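You operate a simulated robot arm through the tools that you are given. There is no shell and no other tool. Be economical: measure what you need, move in short steps, check, and stop when the job is done.

You are at the controls of a simulated robot arm. One attempt, no reset.

TASK
Shut the oven down, then open it and pull out the top shelf.
Fine: oven knob to off, heat and blower off; undo both latches.

The check looks at the end state, three seconds after you hand in, the way a careful person would. Anything else that was tipped, shoved, dropped, spilled or broken makes it a failure.

THE ROBOT
A 7-joint arm with a two-finger parallel gripper, fixed in place. Base frame: the origin is at the foot of the arm, x ahead of it, y to its left, z up. Units: m, rad, N and s.
Its first joint turns from -2.897 to 2.897 rad. Payload 4.4 kg.
The tool frame sits at the grasp point between the pads (the TCP): z along the fingers, y along the line on which they close. The tips reach 0.023 m beyond it. The gripper opens to 0.094 m. The fingers are 0.038 m wide and 0.01 m thick; the gripper's body (0.054 by 0.096 m) begins 0.039 m behind the TCP.
Orientation is that of the tool frame in the base frame, as a unit quaternion [x, y, z, w]. With the fingers straight down and closing along the base's y, the tool's x points along the base's -x, its y along +y and its z along -z.

THE INTERFACE
- The arm moves only by the tool drive_tool. Its argument "steps" is a list of rows, each an object (a shift or turn left out is 0, a gripper value left out holds the last) with "xyz": the shift along the base's x, y, z in m, a list of three; "angular": the turn, a rotation vector about the base's x, y, z in rad, a list of three; "fingers": the opening, from 0 (shut) to 1 (fully open). In form: [{"xyz": [dx, dy, dz], "angular": [rx, ry, rz], "fingers": fingers}, ...]. A call has 1 to 10 rows; each row shifts and turns the commanded pose from where the row before left it. Each row takes 0.2 s and may step no farther than 0.05 m and 0.15 rad from the row before; otherwise, or with a gripper value out of range, the whole call is refused. A pose out of reach is approached as far as the arm can. The call stops where the force on the tool passes 80 N (or 10 N more than at its start, if that is more) or the arm is blocked; 0.2 s more then pass. The fingers move at their own pace (about 0.072 m/s each) and stop on an object; they squeeze with about 40 N. The grip force told is the motor's: it shows also when the fingers shut on nothing. Time passes only in rows, and 0.2 s behind the last, so rows that do not move let the fingers close. The reply holds the time, the measured pose of the TCP, the force on the tool along the base axes, the opening and the grip force, in the units named above and with some noise, with the torque about the TCP (base axes, N m) and any sound that the robot's microphone picked up.
- Cameras (640 x 400 px; columns grow to the right, rows downward): "scene" is fixed at [0.0534, -0.4846, 1.6079]; the picture's right is [0.58, -0.81, 0.00], its down [-0.35, -0.25, -0.90] and it looks along [0.73, 0.53, -0.43] (base axes); focal length 269 px, centre (320, 200). "wrist" rides on the gripper at [0.086, 0.016, -0.074] in the tool frame; the picture's right is [-0.18, 0.98, 0.00], its down [-0.58, -0.11, -0.81] and it looks along [-0.79, -0.15, 0.59] (tool axes); focal length 243 px, centre (320, 200). There is no depth. A picture from a camera that has moved, and an enlarged one, comes with that camera's place and axes in the base frame and with its lens. The place of the scene camera against the robot may be out by one fixed shift of up to 0.025 m in any direction.
- get_image(camera): a new picture of that camera. It takes no simulated time.
- enlarge(camera, box): a new picture of the part [left, top, right, bottom] of that camera's present view, enlarged. It takes no simulated time.
- hand_in(): hands the job in; it is judged then, once.

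Go step by step. Nothing tells you positions but the pictures and the camera data: compare them with the known pose of the tool, close in by small moves and look again before you grip or let go. The budget is 120 turns and 76 pictures, counting those below and the enlarged ones. Unless the task says otherwise, let go and move clear before handing in, and close with one line.

The tools are called after "Emit:" as name(argument=value, ...) on one line, values as JSON. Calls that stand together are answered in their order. drive_tool: Moves the arm, as the interface text tells. Its arguments: {"type":"object","properties":{"steps":{"type":"array"}},"required":["steps"]} The other tools are called the same way: get_image (camera) takes a picture; enlarge (camera, box) takes an enlarged picture of a part of a camera's view; hand_in () hands the job in.

At the start:

```text
time: 0.0
ee_pos: [0.6478, -0.0654, 1.5556]
tool_rot: [0.0, 1.0, 0.0, 0.0]
wrist_force: [0.2, -0.9, 0.4]
ft_torque: [-0.03, 0.01, 0.01]
width: 0.0942
grasp_force: 0.0
```

scene: 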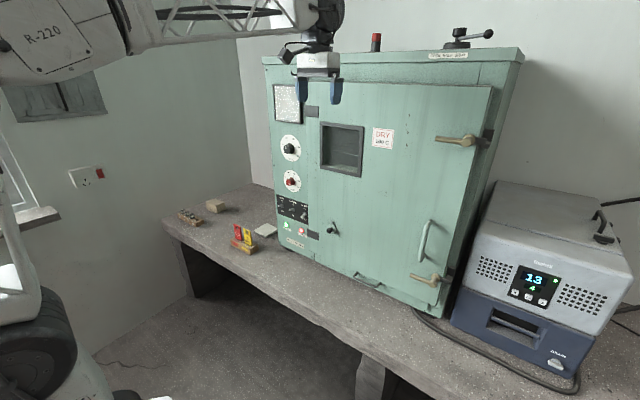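
wrist: 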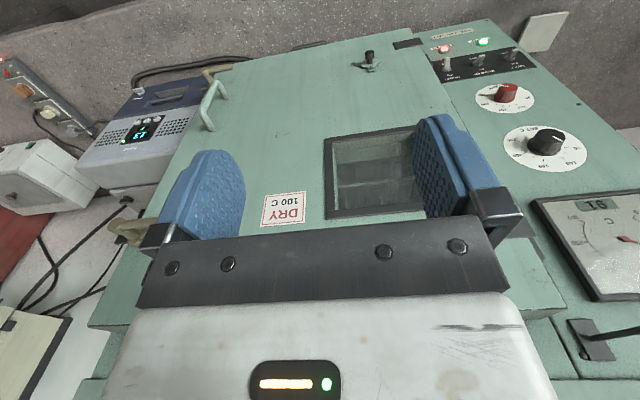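

I see a green oven with a control panel on the left, a door with two lever latches on the right, and a handle. I'll look closer at the panel and the latches.

Emit:
enlarge(camera="scene", box=[260, 70, 400, 260])

Emit:
enlarge(camera="scene", box=[340, 100, 520, 320])

Emit:
enlarge(camera="wrist", box=[340, 20, 640, 210])

```text
2.11 times, centred on (330, 165) of scene
camera zoom: at [0.0534, -0.4846, 1.6079], right [0.58, -0.81, 0.0], down [-0.35, -0.25, -0.9], along [0.73, 0.53, -0.43], focal length 566 px, centre (299, 274)
```

zoom: 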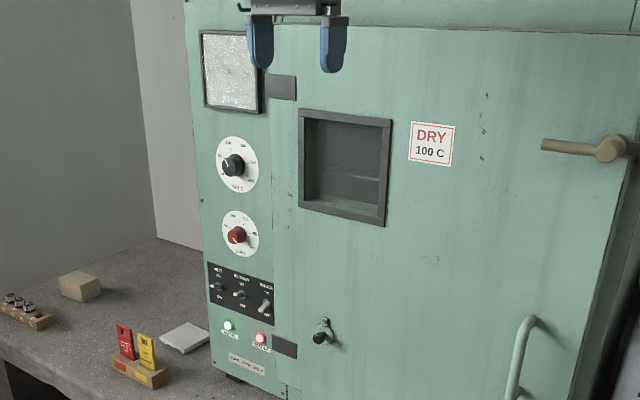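

```text
1.82 times, centred on (430, 210) of scene
camera zoom: at [0.0534, -0.4846, 1.6079], right [0.58, -0.81, 0.0], down [-0.35, -0.25, -0.9], along [0.73, 0.53, -0.43], focal length 489 px, centre (120, 182)
```

zoom: 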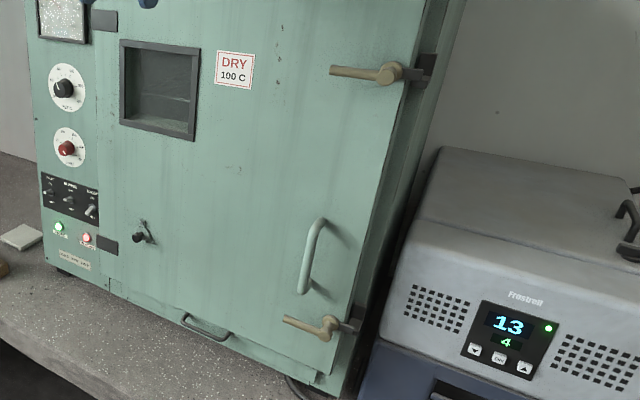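

```text
2.11 times, centred on (490, 115) of wrist
camera zoom: at [0.5608, -0.0499, 1.6292], right [0.18, 0.98, 0.0], down [0.58, -0.11, 0.81], along [0.79, -0.15, -0.59], focal length 511 px, centre (-38, 379)
```

zoom: 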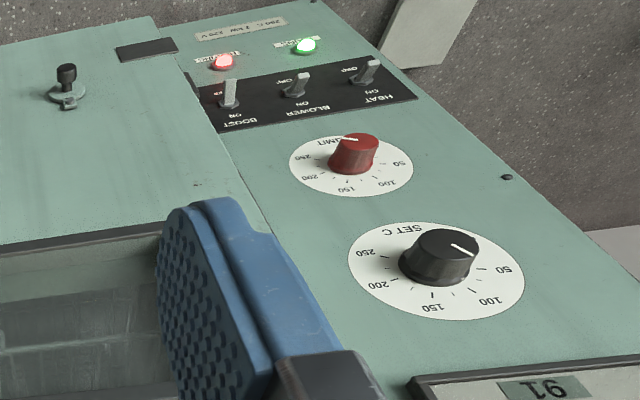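

Emit:
drive_tool(steps=[{"xyz": [-0.005, 0.033, -0.031], "angular": [0, -0.098, 0]}, {"xyz": [-0.005, 0.033, -0.031], "angular": [0, -0.098, 0]}, {"xyz": [-0.005, 0.033, -0.031], "angular": [0, -0.098, 0]}, {"xyz": [-0.005, 0.033, -0.031], "angular": [0, -0.098, 0]}, {"xyz": [-0.005, 0.033, -0.031], "angular": [0, -0.098, 0]}, {"xyz": [-0.005, 0.033, -0.031], "angular": [0, -0.098, 0]}, {"xyz": [-0.005, 0.033, -0.031], "angular": [0, -0.098, 0]}, {"xyz": [-0.005, 0.033, -0.031], "angular": [0, -0.098, 0]}])

Emit:
get_image(camera="wrist")

```text
time: 1.8
ee_pos: [0.6079, 0.2007, 1.3092]
tool_rot: [0.0, 0.924, 0.001, 0.383]
wrist_force: [0.6, 0.9, 0.1]
ft_torque: [-0.01, 0.01, -0.04]
width: 0.094
grasp_force: 0.1
```

```text
70 pictures are left
camera wrist: at [0.4941, 0.2163, 1.2996], right [0.13, 0.98, 0.13], down [-0.16, -0.11, 0.98], along [0.98, -0.15, 0.14], focal length 243 px, centre (320, 200)
```

wrist: 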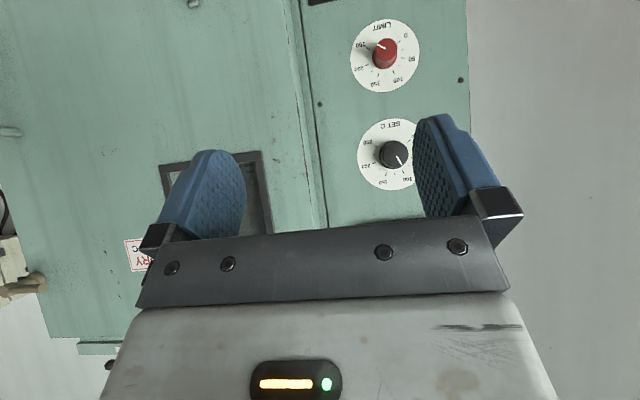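

Emit:
enlarge(camera="wrist", box=[340, 10, 430, 200])

Emit:
drive_tool(steps=[{"xyz": [-0.02, -0.01, -0.045]}, {"xyz": [-0.02, -0.01, -0.045]}, {"xyz": [-0.02, -0.01, -0.045]}, {"xyz": [-0.02, -0.01, -0.045]}])

Emit:
get_image(camera="wrist")

```text
2.11 times, centred on (385, 105) of wrist
camera zoom: at [0.4941, 0.2163, 1.2996], right [0.13, 0.98, 0.13], down [-0.16, -0.11, 0.98], along [0.98, -0.15, 0.14], focal length 511 px, centre (183, 400)
```

zoom: 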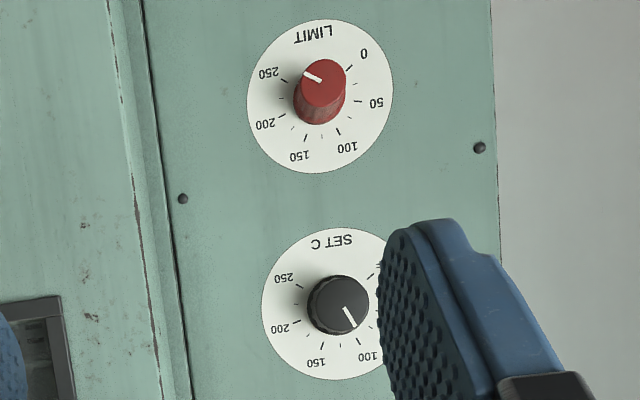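

```text
refused: row 1 steps farther than a row can; nothing moved
```

```text
68 pictures are left
camera wrist: at [0.4941, 0.2163, 1.2996], right [0.13, 0.98, 0.13], down [-0.16, -0.11, 0.98], along [0.98, -0.15, 0.14], focal length 243 px, centre (320, 200)
```

wrist: 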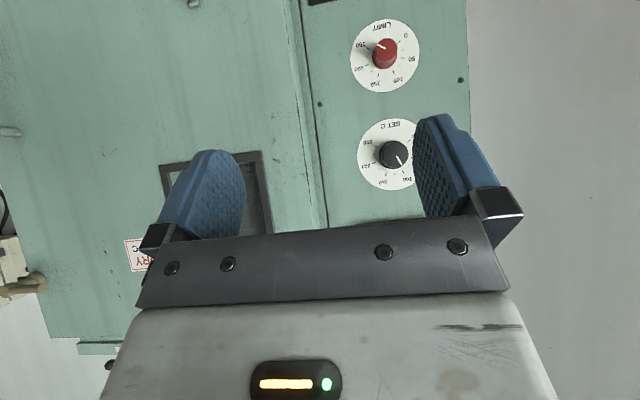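

The dials read clockwise; set knob sits near 100. I need to see the rest of the SET dial and the switches, so I move lower.

Emit:
drive_tool(steps=[{"xyz": [-0.015, 0.01, -0.045]}, {"xyz": [-0.015, 0.01, -0.045]}, {"xyz": [-0.015, 0.01, -0.045]}, {"xyz": [-0.015, 0.01, -0.045]}])

Emit:
get_image(camera="wrist")

```text
time: 2.8
ee_pos: [0.5457, 0.2375, 1.1275]
tool_rot: [0.001, 0.924, 0.0, 0.382]
wrist_force: [0.4, 0.1, -0.3]
ft_torque: [0.02, 0.04, 0.01]
width: 0.0942
grasp_force: 0.0
```

```text
67 pictures are left
camera wrist: at [0.4321, 0.2526, 1.1187], right [0.13, 0.98, 0.13], down [-0.16, -0.11, 0.98], along [0.98, -0.15, 0.14], focal length 243 px, centre (320, 200)
```

wrist: 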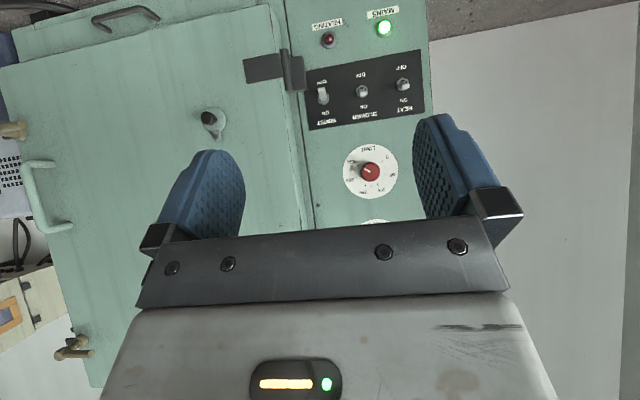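

Emit:
enlarge(camera="wrist", box=[290, 0, 450, 140])

Emit:
enlarge(camera="scene", box=[270, 130, 350, 240])

```text
2.86 times, centred on (370, 70) of wrist
camera zoom: at [0.4321, 0.2526, 1.1187], right [0.13, 0.98, 0.13], down [-0.16, -0.11, 0.98], along [0.98, -0.15, 0.14], focal length 693 px, centre (177, 571)
```

zoom: 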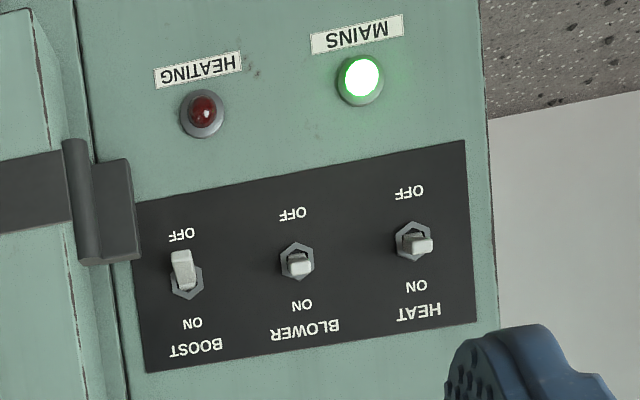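

```text
3.64 times, centred on (310, 185) of scene
camera zoom: at [0.0534, -0.4846, 1.6079], right [0.58, -0.81, 0.0], down [-0.35, -0.25, -0.9], along [0.73, 0.53, -0.43], focal length 978 px, centre (356, 254)
```

zoom: 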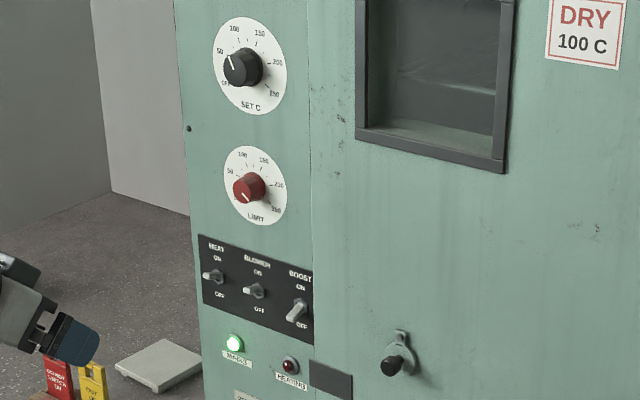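

Oven is about axis-aligned: panel face x≈0.93, door face x≈0.87. SET knob about (0.91, 0.283, 1.30), switches at z≈0.99: HEAT y≈0.359, BLOWER y≈0.285. BOOST is already off. I'll level the tool with closed fingers and go above the HEAT lever.

Emit:
drive_tool(steps=[{"xyz": [0.033, 0.02, -0.005], "angular": [0, -0.131, 0], "fingers": 0}, {"xyz": [0.033, 0.02, -0.005], "angular": [0, -0.131, 0]}, {"xyz": [0.033, 0.02, -0.005], "angular": [0, -0.131, 0]}, {"xyz": [0.033, 0.02, -0.005], "angular": [0, -0.131, 0]}, {"xyz": [0.033, 0.02, -0.005], "angular": [0, -0.131, 0]}, {"xyz": [0.033, 0.02, -0.005], "angular": [0, -0.131, 0]}])

Emit:
get_image(camera="wrist")

Emit:
enlarge(camera="scene", box=[250, 130, 370, 250])

```text
time: 4.2
ee_pos: [0.746, 0.3587, 1.0954]
tool_rot: [-0.001, 0.707, 0.001, 0.707]
wrist_force: [-0.1, -0.7, 0.8]
ft_torque: [0.01, 0.01, -0.03]
width: 0.0001
grasp_force: 40.4
```

```text
64 pictures are left
camera wrist: at [0.6706, 0.3738, 1.0092], right [0.0, 0.98, 0.19], down [-0.81, -0.11, 0.58], along [0.59, -0.15, 0.79], focal length 243 px, centre (320, 200)
```

wrist: 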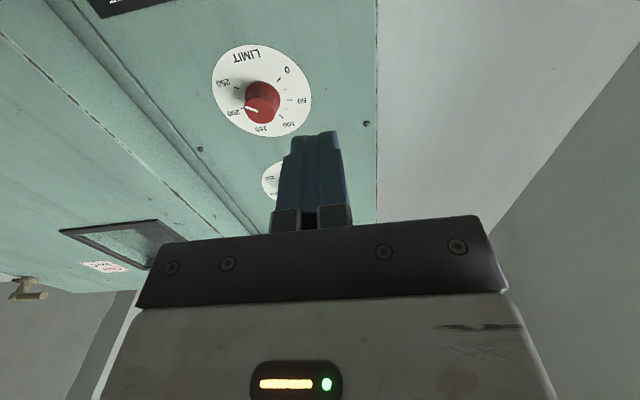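

```text
3.33 times, centred on (310, 190) of scene
camera zoom: at [0.0534, -0.4846, 1.6079], right [0.58, -0.81, 0.0], down [-0.35, -0.25, -0.9], along [0.73, 0.53, -0.43], focal length 897 px, centre (353, 233)
```

zoom: 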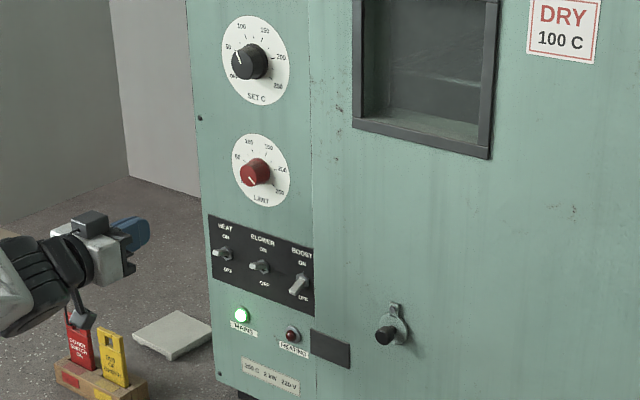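

Emit:
drive_tool(steps=[{"xyz": [0.045, 0, -0.01]}, {"xyz": [0.045, 0, -0.01]}, {"xyz": [0.035, 0, -0.015]}, {"xyz": [0.014, 0, -0.01]}])

Emit:
enlarge(camera="scene", box=[265, 150, 345, 250])

Emit:
get_image(camera="wrist")

```text
time: 5.2
ee_pos: [0.8842, 0.3595, 1.0528]
tool_rot: [0.0, 0.707, 0.0, 0.707]
wrist_force: [-0.8, -0.5, -0.5]
ft_torque: [-0.01, 0.01, 0.0]
width: 0.0
grasp_force: 40.4
```

```text
4.00 times, centred on (305, 200) of scene
camera zoom: at [0.0534, -0.4846, 1.6079], right [0.58, -0.81, 0.0], down [-0.35, -0.25, -0.9], along [0.73, 0.53, -0.43], focal length 1076 px, centre (380, 200)
```

zoom: 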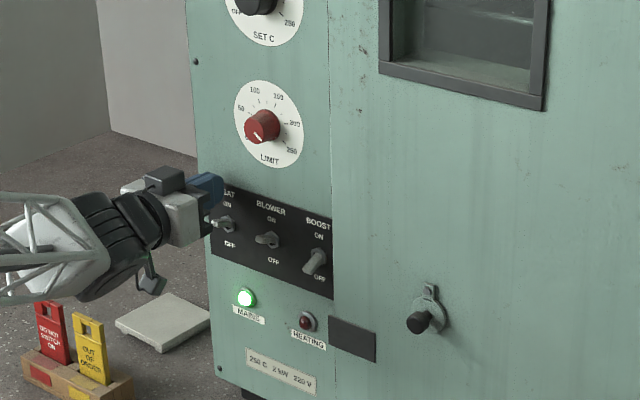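

```text
61 pictures are left
camera wrist: at [0.8098, 0.3751, 0.9665], right [0.0, 0.98, 0.18], down [-0.81, -0.11, 0.58], along [0.59, -0.15, 0.79], focal length 243 px, centre (320, 200)
```

wrist: 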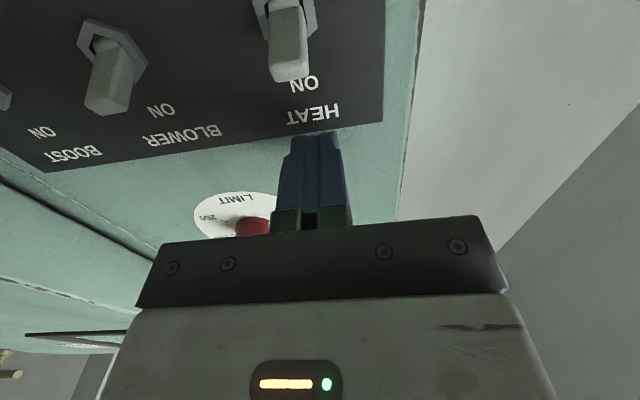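

Emit:
drive_tool(steps=[{"xyz": [0.004, 0, -0.015]}, {"xyz": [0, 0, -0.013]}, {"xyz": [0, 0, -0.013]}, {"xyz": [0, 0, -0.012]}])

Emit:
get_image(camera="wrist")

```text
time: 6.2
ee_pos: [0.8912, 0.3587, 1.015]
tool_rot: [0.003, 0.702, 0.001, 0.713]
wrist_force: [-4.9, 0.4, 6.1]
ft_torque: [0.02, -0.07, -0.02]
width: 0.0
grasp_force: 39.7
stopped in row 4: the force on the tool passed its limit at 88 N (the readings are from after the stop); the commanded pose is now the measured one
```

```text
60 pictures are left
camera wrist: at [0.8175, 0.3768, 0.9275], right [0.0, 0.98, 0.19], down [-0.82, -0.11, 0.57], along [0.58, -0.15, 0.8], focal length 243 px, centre (320, 200)
```

wrist: 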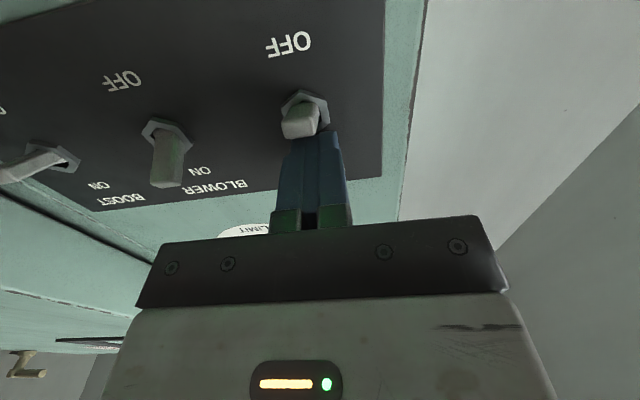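

Emit:
drive_tool(steps=[{"xyz": [-0.005, 0, 0.02]}, {"xyz": [-0.03, 0, 0.02]}])

Emit:
get_image(camera="wrist")

Emit:
enlarge(camera="scene", box=[275, 170, 345, 240])

```text
time: 6.8
ee_pos: [0.8565, 0.3609, 1.0563]
tool_rot: [0.003, 0.703, 0.0, 0.711]
wrist_force: [-0.1, 0.6, 0.1]
ft_torque: [-0.02, -0.05, -0.03]
width: 0.0001
grasp_force: 40.3
```

```text
59 pictures are left
camera wrist: at [0.783, 0.3777, 0.9675], right [0.0, 0.98, 0.19], down [-0.81, -0.11, 0.57], along [0.58, -0.15, 0.8], focal length 243 px, centre (320, 200)
```

wrist: 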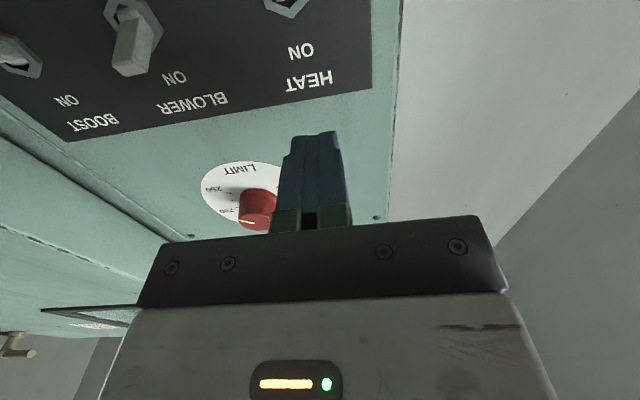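

```text
5.71 times, centred on (310, 205) of scene
camera zoom: at [0.0534, -0.4846, 1.6079], right [0.58, -0.81, 0.0], down [-0.35, -0.25, -0.9], along [0.73, 0.53, -0.43], focal length 1537 px, centre (377, 171)
```

zoom: 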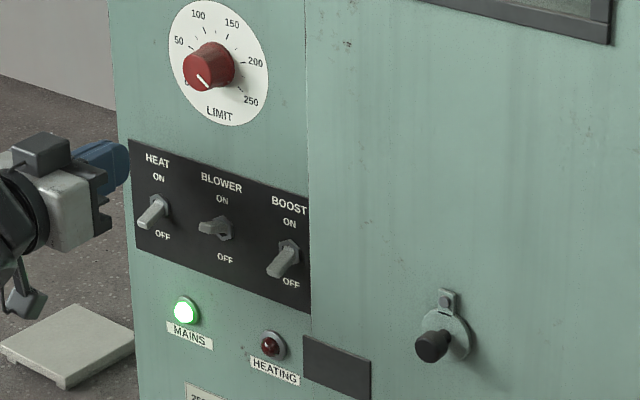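

HEAT now points to OFF. Same push for BLOWER.

Emit:
drive_tool(steps=[{"xyz": [0, -0.038, 0]}, {"xyz": [0, -0.037, 0]}, {"xyz": [0.03, 0, -0.005]}, {"xyz": [0.001, 0, -0.014]}, {"xyz": [0, 0, -0.013]}, {"xyz": [0, 0, -0.012]}])

Emit:
get_image(camera="wrist")

```text
time: 8.2
ee_pos: [0.8869, 0.2845, 1.0132]
tool_rot: [0.004, 0.7, 0.002, 0.714]
wrist_force: [-11.9, -7.9, 26.0]
ft_torque: [-0.22, -0.37, -0.05]
width: 0.0
grasp_force: 39.9
```

```text
57 pictures are left
camera wrist: at [0.8136, 0.3015, 0.9255], right [0.0, 0.98, 0.19], down [-0.82, -0.11, 0.56], along [0.58, -0.16, 0.8], focal length 243 px, centre (320, 200)
```

wrist: 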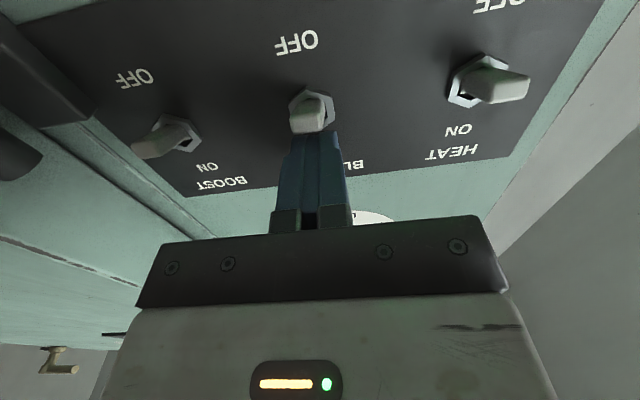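

Emit:
drive_tool(steps=[{"xyz": [0, 0, -0.006]}, {"xyz": [0, 0, -0.004]}])

Emit:
drive_tool(steps=[{"xyz": [-0.005, 0, 0.02]}, {"xyz": [-0.035, 0, 0.02]}, {"xyz": [-0.04, 0, 0.02]}])

Emit:
enlarge(camera="scene", box=[265, 130, 345, 240])

```text
time: 8.7
ee_pos: [0.8874, 0.2866, 1.0136]
tool_rot: [0.005, 0.697, 0.003, 0.717]
wrist_force: [-3.6, -0.4, 6.7]
ft_torque: [0.01, -0.06, -0.1]
width: 0.0
grasp_force: 40.5
stopped in row 2: the force on the tool passed its limit at 86 N (the readings are from after the stop); the commanded pose is now the measured one
```

```text
time: 9.5
ee_pos: [0.8083, 0.2874, 1.0724]
tool_rot: [0.003, 0.698, 0.003, 0.716]
wrist_force: [-0.1, -0.3, -0.3]
ft_torque: [0.02, 0.02, -0.02]
width: 0.0004
grasp_force: 40.1
```

```text
3.64 times, centred on (305, 185) of scene
camera zoom: at [0.0534, -0.4846, 1.6079], right [0.58, -0.81, 0.0], down [-0.35, -0.25, -0.9], along [0.73, 0.53, -0.43], focal length 978 px, centre (374, 254)
```

zoom: 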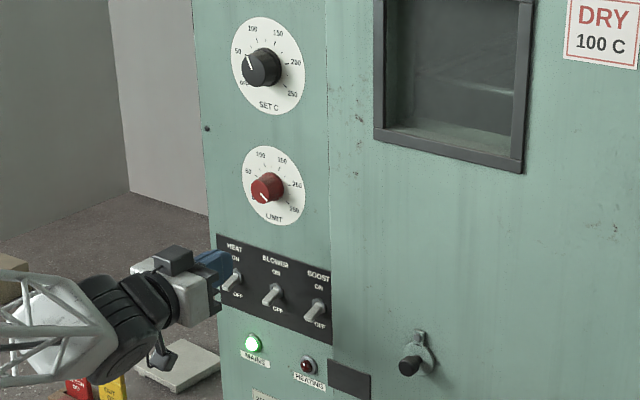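

All three switches are off. Now I rise to the SET knob with open fingers, pre-rolled so I have room to turn it counter-clockwise.

Emit:
drive_tool(steps=[{"xyz": [-0.01, -0.001, 0.038], "angular": [0.1, 0, 0], "fingers": 0.9}, {"xyz": [0, -0.001, 0.038], "angular": [0.1, 0, 0]}, {"xyz": [0, -0.001, 0.038], "angular": [0.1, 0, 0]}, {"xyz": [0, -0.001, 0.038], "angular": [0.1, 0, 0]}, {"xyz": [0, 0, 0.038], "angular": [0.1, 0, 0]}, {"xyz": [0, 0, 0.036], "angular": [0.1, 0, 0]}, {"xyz": [0, 0, 0], "angular": [0, 0.026, 0]}])

Emit:
get_image(camera="wrist")

```text
time: 11.1
ee_pos: [0.7974, 0.2783, 1.3027]
tool_rot: [0.219, 0.674, 0.206, 0.674]
wrist_force: [0.0, 1.4, 0.5]
ft_torque: [0.01, -0.01, 0.02]
width: 0.0849
grasp_force: 0.1
```

```text
55 pictures are left
camera wrist: at [0.7232, 0.342, 1.2406], right [0.02, 0.7, 0.71], down [-0.81, -0.41, 0.42], along [0.59, -0.59, 0.56], focal length 243 px, centre (320, 200)
```

wrist: 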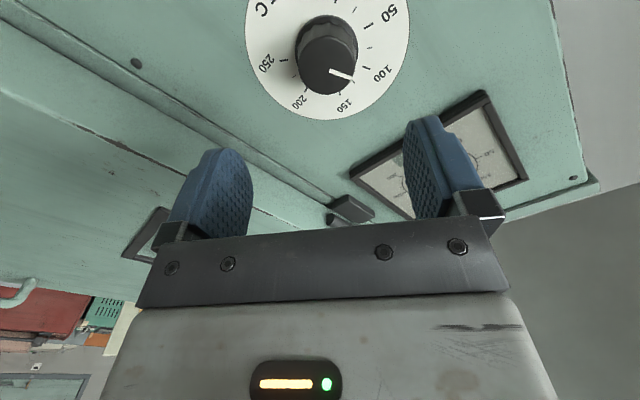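

Emit:
drive_tool(steps=[{"xyz": [0.035, 0.005, -0.003]}, {"xyz": [0.035, 0, 0]}, {"xyz": [0.025, 0, 0]}])

Emit:
get_image(camera="wrist")

Emit:
enlarge(camera="scene", box=[250, 110, 350, 190])

```text
time: 11.9
ee_pos: [0.8924, 0.2857, 1.2966]
tool_rot: [0.218, 0.675, 0.205, 0.674]
wrist_force: [0.6, -0.4, 0.6]
ft_torque: [0.03, 0.0, 0.01]
width: 0.0849
grasp_force: 0.1
```

```text
54 pictures are left
camera wrist: at [0.818, 0.3493, 1.2354], right [0.02, 0.7, 0.71], down [-0.81, -0.41, 0.42], along [0.58, -0.58, 0.56], focal length 243 px, centre (320, 200)
```

wrist: 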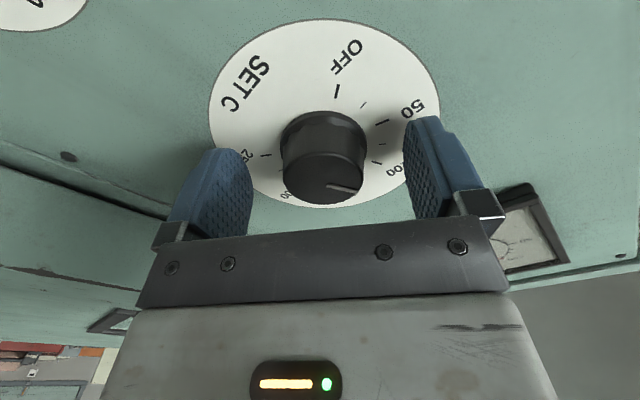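

```text
5.00 times, centred on (300, 150) of scene
camera zoom: at [0.0534, -0.4846, 1.6079], right [0.58, -0.81, 0.0], down [-0.35, -0.25, -0.9], along [0.73, 0.53, -0.43], focal length 1345 px, centre (420, 450)
```

zoom: 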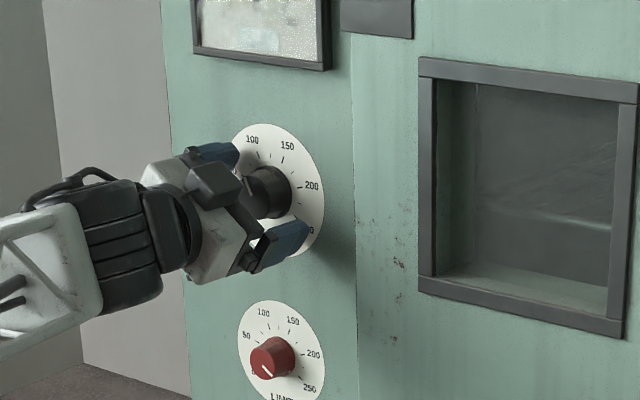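

Emit:
drive_tool(steps=[{"xyz": [0.005, -0.001, 0.001]}, {"fingers": 0}, {}, {}, {}])

Emit:
get_image(camera="wrist")

```text
time: 13.1
ee_pos: [0.8966, 0.2861, 1.3003]
tool_rot: [0.217, 0.674, 0.207, 0.675]
wrist_force: [-20.0, 13.3, 19.0]
ft_torque: [0.01, -0.47, 0.4]
width: 0.0416
grasp_force: 45.3
```

```text
52 pictures are left
camera wrist: at [0.8227, 0.3491, 1.2378], right [0.01, 0.7, 0.71], down [-0.81, -0.41, 0.42], along [0.58, -0.59, 0.56], focal length 243 px, centre (320, 200)
```

wrist: 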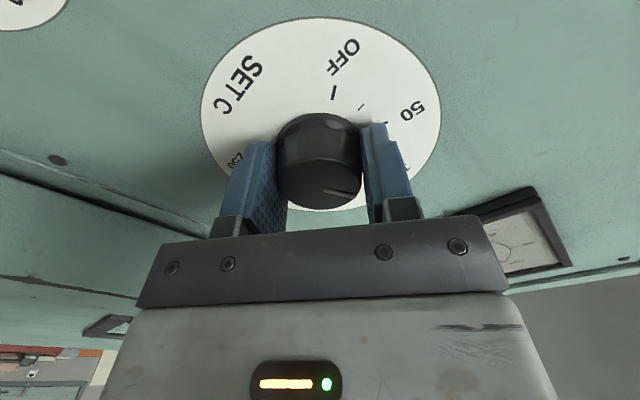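

Emit:
drive_tool(steps=[{"xyz": [-0.002, 0.0015, 0.003], "angular": [-0.14, 0, 0]}, {"angular": [-0.14, 0, 0]}, {"angular": [-0.14, 0, 0]}, {"angular": [-0.14, 0, 0]}, {"angular": [-0.14, 0, 0]}, {"angular": [-0.14, 0, 0]}, {"angular": [-0.14, 0, 0]}, {"angular": [-0.14, 0, 0]}, {"angular": [-0.14, 0, 0]}, {"angular": [-0.14, 0, 0]}])

Emit:
get_image(camera="wrist")

```text
time: 15.3
ee_pos: [0.8964, 0.2873, 1.3016]
tool_rot: [-0.268, 0.648, -0.278, 0.656]
wrist_force: [11.7, -26.1, 10.7]
ft_torque: [-0.06, 0.08, -0.81]
width: 0.0408
grasp_force: 45.3
```

```text
51 pictures are left
camera wrist: at [0.8219, 0.2367, 1.2274], right [0.02, 0.82, -0.57], down [-0.81, 0.34, 0.47], along [0.58, 0.45, 0.67], focal length 243 px, centre (320, 200)
```

wrist: 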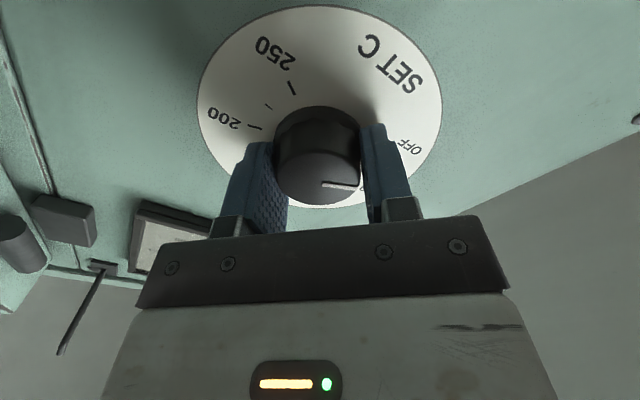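

Emit:
drive_tool(steps=[{"xyz": [0, -0.001, 0], "angular": [-0.12, 0, 0]}, {"angular": [-0.12, 0, 0]}, {"angular": [-0.1, 0, 0]}])

Emit:
enlarge(camera="scene", box=[260, 120, 330, 180])

Emit:
get_image(camera="wrist")

```text
time: 16.1
ee_pos: [0.8945, 0.2863, 1.3002]
tool_rot: [-0.375, 0.593, -0.383, 0.601]
wrist_force: [-14.0, -5.6, 5.7]
ft_torque: [0.8, -0.15, -0.17]
width: 0.0416
grasp_force: 44.3
```

```text
6.67 times, centred on (295, 150) of scene
camera zoom: at [0.0534, -0.4846, 1.6079], right [0.58, -0.81, 0.0], down [-0.35, -0.25, -0.9], along [0.73, 0.53, -0.43], focal length 1794 px, centre (487, 533)
```

zoom: 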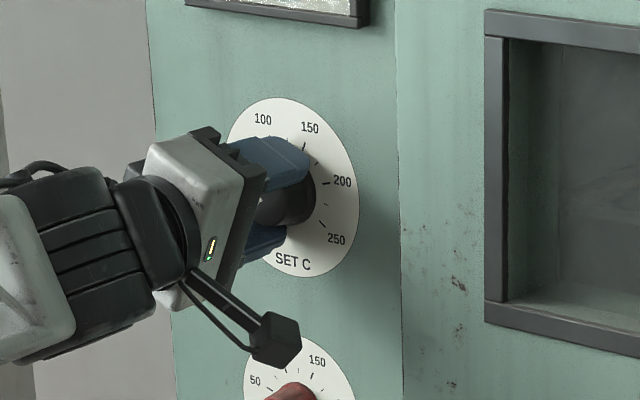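

```text
49 pictures are left
camera wrist: at [0.8212, 0.2149, 1.2474], right [0.02, 0.58, -0.81], down [-0.81, 0.48, 0.33], along [0.58, 0.65, 0.48], focal length 243 px, centre (320, 200)
```

wrist: 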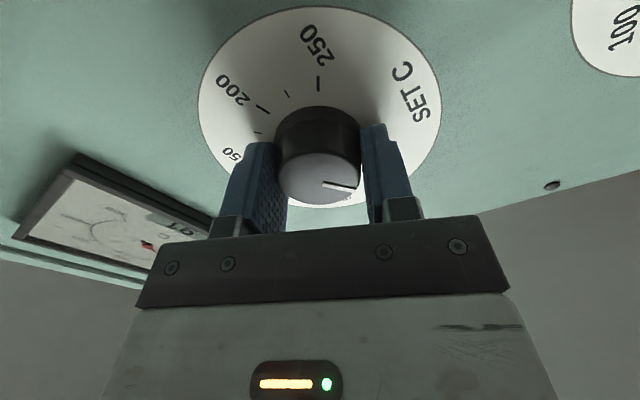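

Emit:
drive_tool(steps=[{"fingers": 0.9}, {}, {}, {"xyz": [-0.03, 0, 0]}, {"xyz": [-0.04, 0, 0]}])

Emit:
get_image(camera="wrist")

```text
time: 17.3
ee_pos: [0.8267, 0.2826, 1.3022]
tool_rot: [-0.375, 0.592, -0.384, 0.601]
wrist_force: [-0.3, 0.2, -0.6]
ft_torque: [-0.01, -0.03, 0.01]
width: 0.0844
grasp_force: 0.0
```

```text
48 pictures are left
camera wrist: at [0.7522, 0.2104, 1.2488], right [0.02, 0.59, -0.81], down [-0.81, 0.48, 0.33], along [0.59, 0.65, 0.48], focal length 243 px, centre (320, 200)
```

wrist: 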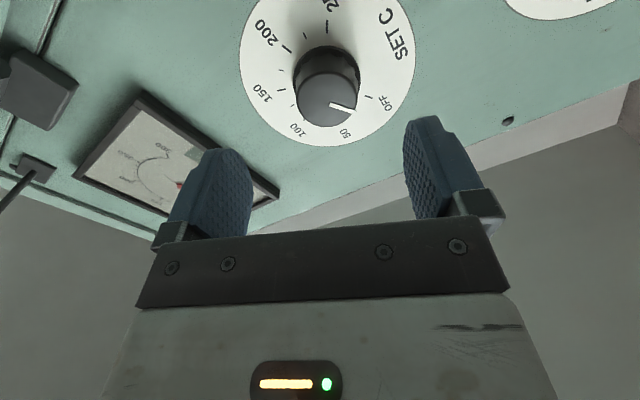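

Emit:
enlarge(camera="wrist", box=[230, 0, 430, 150])

Emit:
enlarge(camera="scene", box=[265, 125, 325, 175])

```text
2.67 times, centred on (330, 75) of wrist
camera zoom: at [0.7522, 0.2104, 1.2488], right [0.02, 0.59, -0.81], down [-0.81, 0.48, 0.33], along [0.59, 0.65, 0.48], focal length 647 px, centre (293, 533)
```

zoom: 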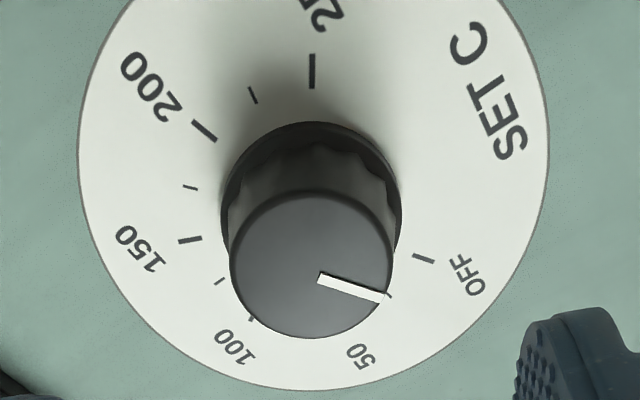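

```text
8.00 times, centred on (295, 150) of scene
camera zoom: at [0.0534, -0.4846, 1.6079], right [0.58, -0.81, 0.0], down [-0.35, -0.25, -0.9], along [0.73, 0.53, -0.43], focal length 2152 px, centre (520, 600)
```

zoom: 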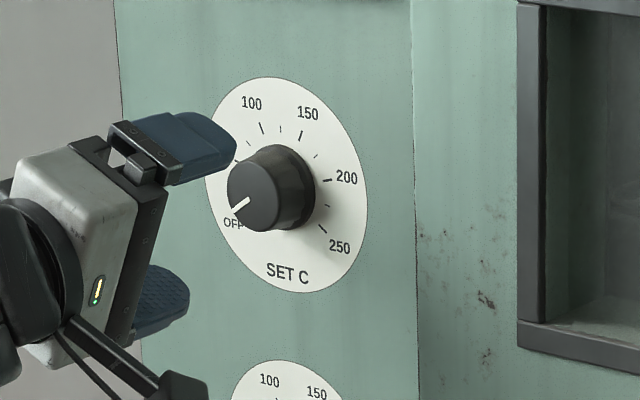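

Pointer is on OFF. Now I back off, unroll the tool, and move over toward the latches for a look.

Emit:
drive_tool(steps=[{"xyz": [-0.045, -0.01, 0.01], "angular": [0.14, 0, 0], "fingers": 0}, {"xyz": [-0.045, -0.01, 0.01], "angular": [0.14, 0, 0]}, {"xyz": [-0.045, -0.015, 0.01], "angular": [0.14, 0, 0]}, {"xyz": [-0.04, -0.025, 0.01], "angular": [0.14, 0, 0]}, {"xyz": [-0.03, -0.035, 0.01], "angular": [0.14, 0, 0]}, {"xyz": [-0.01, -0.045, 0.01], "angular": [0.14, 0, 0]}, {"xyz": [0, -0.048, 0.01], "angular": [0.14, 0, 0]}, {"xyz": [0, -0.048, 0.01], "angular": [0.14, 0, 0]}])

Emit:
drive_tool(steps=[{"xyz": [0, -0.049, 0.005], "angular": [0, 0.131, 0]}, {"xyz": [0, -0.049, 0.005], "angular": [0, 0.131, 0]}, {"xyz": [0, -0.049, 0.005], "angular": [0, 0.131, 0]}, {"xyz": [0, -0.049, 0.005], "angular": [0, 0.131, 0]}, {"xyz": [0, -0.049, 0.005], "angular": [0, 0.131, 0]}, {"xyz": [0, -0.049, 0.005], "angular": [0, 0.131, 0]}, {"xyz": [0, -0.04, 0.005]}])

Emit:
get_image(camera="wrist")

```text
time: 19.1
ee_pos: [0.61, 0.0484, 1.3797]
tool_rot: [0.003, 0.705, -0.01, 0.709]
wrist_force: [0.4, 0.3, 0.2]
ft_torque: [0.01, 0.05, 0.0]
width: 0.0001
grasp_force: 39.7
```

```text
time: 20.9
ee_pos: [0.503, -0.2199, 1.5489]
tool_rot: [-0.025, 0.88, -0.063, 0.469]
wrist_force: [-0.9, -0.6, -0.6]
ft_torque: [-0.03, 0.01, 0.01]
width: 0.0
grasp_force: 39.7
stopped in row 7: the arm was blocked; the commanded pose is now the measured one
```

```text
45 pictures are left
camera wrist: at [0.3938, -0.2071, 1.5161], right [0.12, 0.99, 0.02], down [-0.35, 0.02, 0.94], along [0.93, -0.12, 0.35], focal length 243 px, centre (320, 200)
```

wrist: 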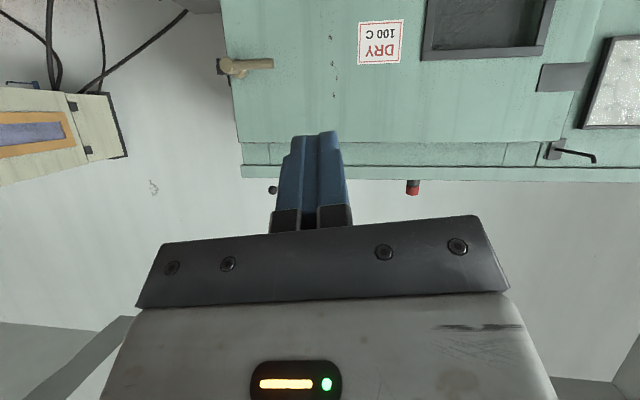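

The arm deviated and got blocked; I check the scene.

Emit:
get_image(camera="scene")

```text
44 pictures are left
```

scene: 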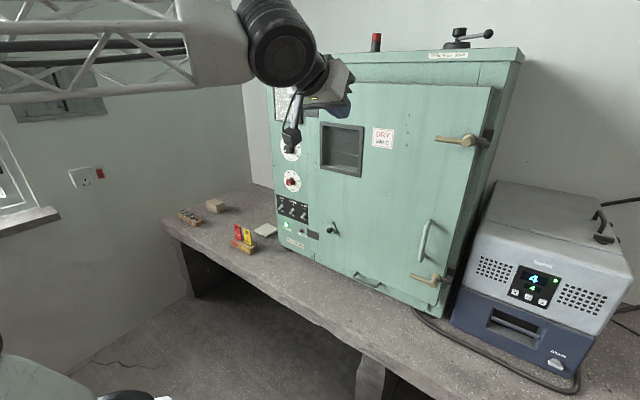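

Emit:
enlarge(camera="wrist", box=[200, 30, 300, 100])

Emit:
drive_tool(steps=[{"xyz": [0.03, 0, -0.03]}, {"xyz": [0.03, 0, -0.03]}, {"xyz": [0.03, 0, -0.03]}])

```text
5.71 times, centred on (250, 65) of wrist
camera zoom: at [0.3938, -0.2071, 1.5161], right [0.12, 0.99, 0.02], down [-0.35, 0.02, 0.94], along [0.93, -0.12, 0.35], focal length 1386 px, centre (720, 971)
```

zoom: 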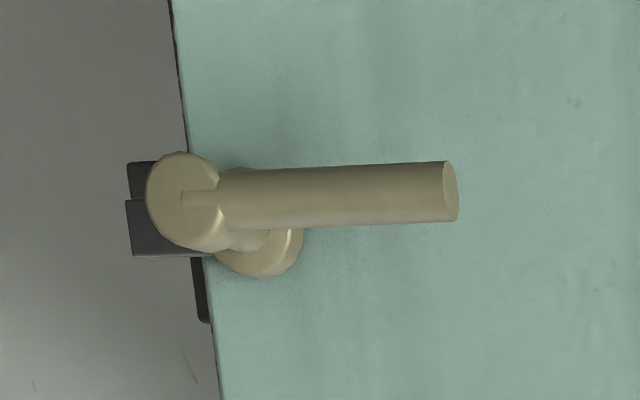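

```text
time: 21.7
ee_pos: [0.5939, -0.2264, 1.4517]
tool_rot: [-0.022, 0.882, -0.062, 0.467]
wrist_force: [0.7, 0.1, 0.3]
ft_torque: [-0.05, 0.0, 0.02]
width: 0.0
grasp_force: 40.1
```

The upper latch is a lever on a boss at about (0.80, -0.39, 1.45), turning about x, tip at y≈-0.32. I level the tool above its tip to press it down gently.

Emit:
drive_tool(steps=[{"xyz": [0.015, -0.022, 0.01], "angular": [0, -0.12, 0]}, {"xyz": [0.015, -0.022, 0.01], "angular": [0, -0.12, 0]}, {"xyz": [0.02, -0.022, 0.01], "angular": [0, -0.12, 0]}, {"xyz": [0.025, -0.022, 0.01], "angular": [0, -0.12, 0]}, {"xyz": [0.025, -0.021, 0.01], "angular": [0, -0.12, 0]}, {"xyz": [0, 0, 0], "angular": [0.097, 0, 0.089]}])

Emit:
get_image(camera="wrist")

```text
time: 23.1
ee_pos: [0.6952, -0.3293, 1.5044]
tool_rot: [-0.001, 0.705, -0.001, 0.709]
wrist_force: [0.8, 0.3, 0.6]
ft_torque: [0.01, 0.03, -0.01]
width: 0.0
grasp_force: 39.7
```

```text
42 pictures are left
camera wrist: at [0.6212, -0.3141, 1.4177], right [0.0, 0.98, 0.18], down [-0.81, -0.11, 0.58], along [0.59, -0.15, 0.8], focal length 243 px, centre (320, 200)
```

wrist: 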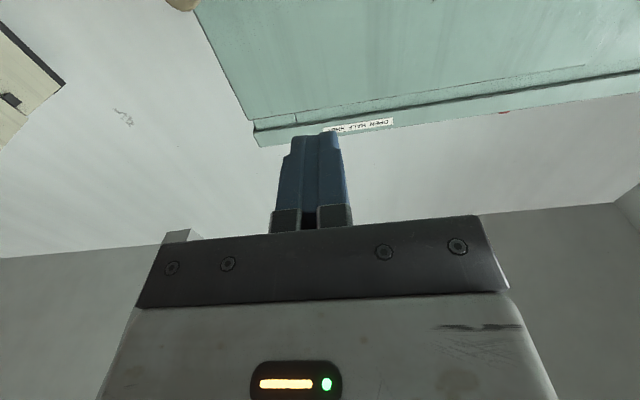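

A label on the oven top reads something; I check it while approaching.

Emit:
enlarge(camera="scene", box=[410, 20, 500, 70])

Emit:
drive_tool(steps=[{"xyz": [0.035, -0.002, -0.003]}, {"xyz": [0.035, -0.003, 0]}, {"xyz": [0.025, 0, 0]}])

Emit:
get_image(camera="wrist")

```text
7.11 times, centred on (455, 45) of scene
camera zoom: at [0.0534, -0.4846, 1.6079], right [0.58, -0.81, 0.0], down [-0.35, -0.25, -0.9], along [0.73, 0.53, -0.43], focal length 1913 px, centre (-640, 1302)
```

zoom: 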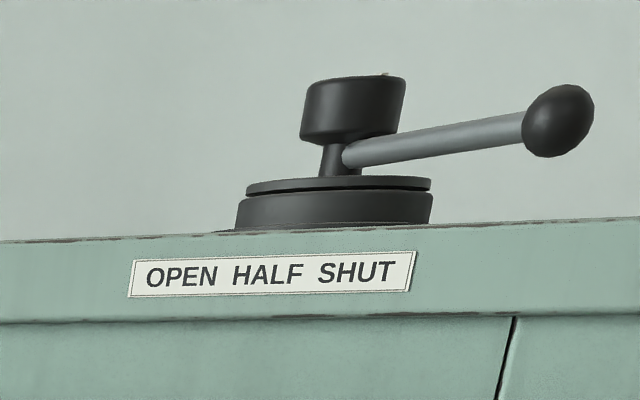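

```text
time: 23.9
ee_pos: [0.793, -0.3361, 1.5026]
tool_rot: [-0.001, 0.706, 0.0, 0.708]
wrist_force: [0.0, -0.6, 1.0]
ft_torque: [0.0, 0.05, 0.03]
width: 0.0
grasp_force: 40.2
```

```text
40 pictures are left
camera wrist: at [0.7189, -0.3208, 1.4154], right [0.0, 0.98, 0.18], down [-0.81, -0.11, 0.58], along [0.59, -0.15, 0.8], focal length 243 px, centre (320, 200)
```

wrist: 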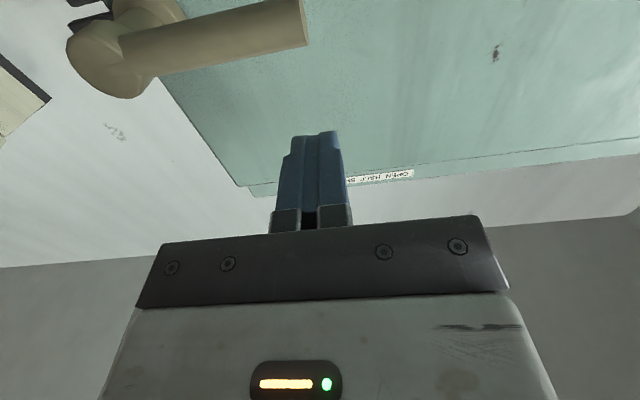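

Emit:
drive_tool(steps=[{"xyz": [0.005, -0.008, -0.01]}, {"xyz": [0, 0, -0.012]}, {"xyz": [0, 0, -0.01]}, {"xyz": [0, 0, -0.01]}])

Emit:
get_image(camera="wrist")

```text
time: 24.9
ee_pos: [0.7955, -0.3444, 1.4692]
tool_rot: [-0.003, 0.702, -0.001, 0.712]
wrist_force: [1.7, -8.3, 63.5]
ft_torque: [-0.21, -1.26, -1.02]
width: 0.0
grasp_force: 40.1
```

```text
39 pictures are left
camera wrist: at [0.7216, -0.329, 1.3816], right [0.0, 0.98, 0.18], down [-0.81, -0.11, 0.57], along [0.58, -0.14, 0.8], focal length 243 px, centre (320, 200)
```

wrist: 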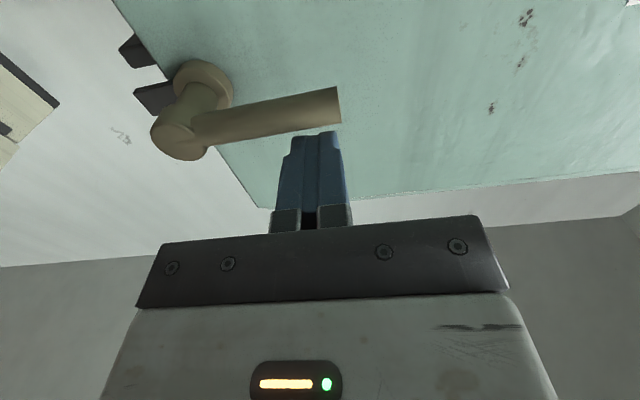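

Lever resists downward at 63 N, so I try from below, upward.

Emit:
drive_tool(steps=[{"xyz": [-0.01, 0, 0.02]}, {"xyz": [-0.045, 0, 0]}, {"xyz": [-0.02, 0, -0.045]}, {"xyz": [0, 0, -0.05]}, {"xyz": [0.04, 0, -0.005]}, {"xyz": [0.035, 0, 0]}])

Emit:
drive_tool(steps=[{"xyz": [0, 0, 0.008]}, {"xyz": [0, 0, 0.01]}, {"xyz": [0, 0, 0.008]}, {"xyz": [0, 0, 0.008]}])

Emit:
get_image(camera="wrist")

```text
time: 26.3
ee_pos: [0.8002, -0.3461, 1.3805]
tool_rot: [0.0, 0.706, -0.001, 0.708]
wrist_force: [0.1, -0.5, 0.0]
ft_torque: [0.02, 0.0, 0.02]
width: 0.0002
grasp_force: 39.6
```

```text
time: 27.3
ee_pos: [0.7966, -0.343, 1.414]
tool_rot: [-0.001, 0.707, 0.0, 0.708]
wrist_force: [-0.8, 0.5, -0.6]
ft_torque: [0.03, -0.03, 0.01]
width: 0.0001
grasp_force: 40.5
```

```text
38 pictures are left
camera wrist: at [0.7224, -0.3274, 1.3265], right [0.0, 0.98, 0.18], down [-0.81, -0.11, 0.58], along [0.59, -0.15, 0.79], focal length 243 px, centre (320, 200)
```

wrist: 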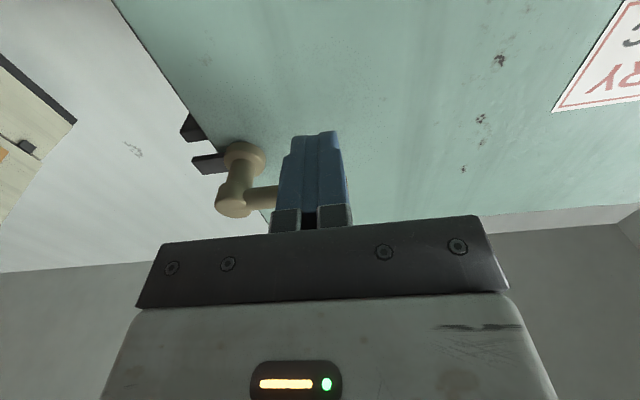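

Under the lever, not yet in contact. Continue upward in small steps.

Emit:
drive_tool(steps=[{"xyz": [0, 0, 0.008]}, {"xyz": [0, 0, 0.008]}, {"xyz": [0, 0, 0.008]}])

Emit:
get_image(camera="wrist")

```text
time: 28.1
ee_pos: [0.795, -0.3447, 1.4383]
tool_rot: [-0.001, 0.706, 0.0, 0.709]
wrist_force: [0.2, 0.5, 0.4]
ft_torque: [-0.01, 0.01, 0.01]
width: 0.0
grasp_force: 39.8
```

```text
37 pictures are left
camera wrist: at [0.7209, -0.329, 1.3511], right [0.0, 0.98, 0.18], down [-0.81, -0.11, 0.58], along [0.59, -0.15, 0.8], focal length 243 px, centre (320, 200)
```

wrist: 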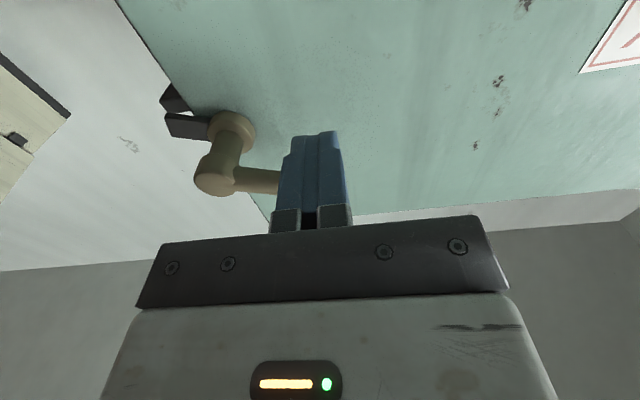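

Emit:
drive_tool(steps=[{"xyz": [0, 0, 0.007]}, {"xyz": [0, 0, 0.007]}, {"xyz": [0, 0, 0.007]}])

Emit:
enlarge(camera="scene", box=[410, 100, 510, 180])

```text
time: 28.9
ee_pos: [0.7953, -0.3454, 1.4594]
tool_rot: [-0.001, 0.706, 0.0, 0.708]
wrist_force: [-0.5, 0.1, -0.1]
ft_torque: [0.0, 0.03, 0.0]
width: 0.0001
grasp_force: 39.9
```

```text
5.00 times, centred on (460, 140) of scene
camera zoom: at [0.0534, -0.4846, 1.6079], right [0.58, -0.81, 0.0], down [-0.35, -0.25, -0.9], along [0.73, 0.53, -0.43], focal length 1345 px, centre (-380, 500)
```

zoom: 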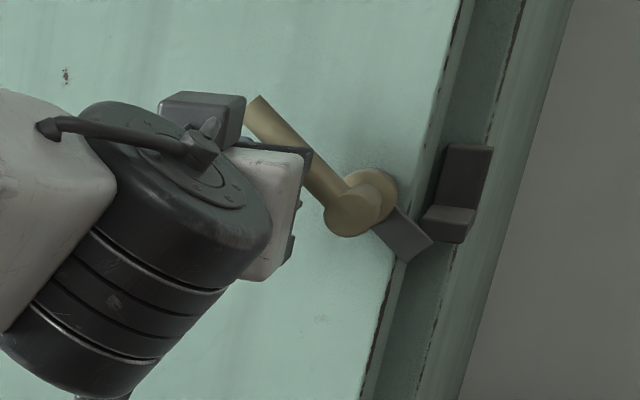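

The lever turns up easily and its cam is leaving the keeper. I follow the arc to bring it upright.

Emit:
drive_tool(steps=[{"xyz": [0, -0.004, 0.012]}, {"xyz": [0, -0.007, 0.012]}, {"xyz": [0, -0.008, 0.008]}, {"xyz": [0, -0.008, 0.005]}])

Emit:
enlarge(camera="scene", box=[410, 100, 510, 180])

```text
time: 29.9
ee_pos: [0.7957, -0.3707, 1.4962]
tool_rot: [-0.001, 0.706, -0.001, 0.708]
wrist_force: [1.3, 0.5, -0.5]
ft_torque: [-0.03, 0.0, 0.02]
width: 0.0001
grasp_force: 39.5
```

```text
5.00 times, centred on (460, 140) of scene
camera zoom: at [0.0534, -0.4846, 1.6079], right [0.58, -0.81, 0.0], down [-0.35, -0.25, -0.9], along [0.73, 0.53, -0.43], focal length 1345 px, centre (-380, 500)
```

zoom: 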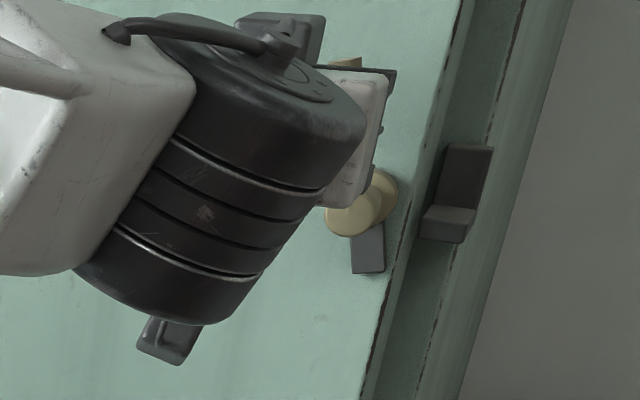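

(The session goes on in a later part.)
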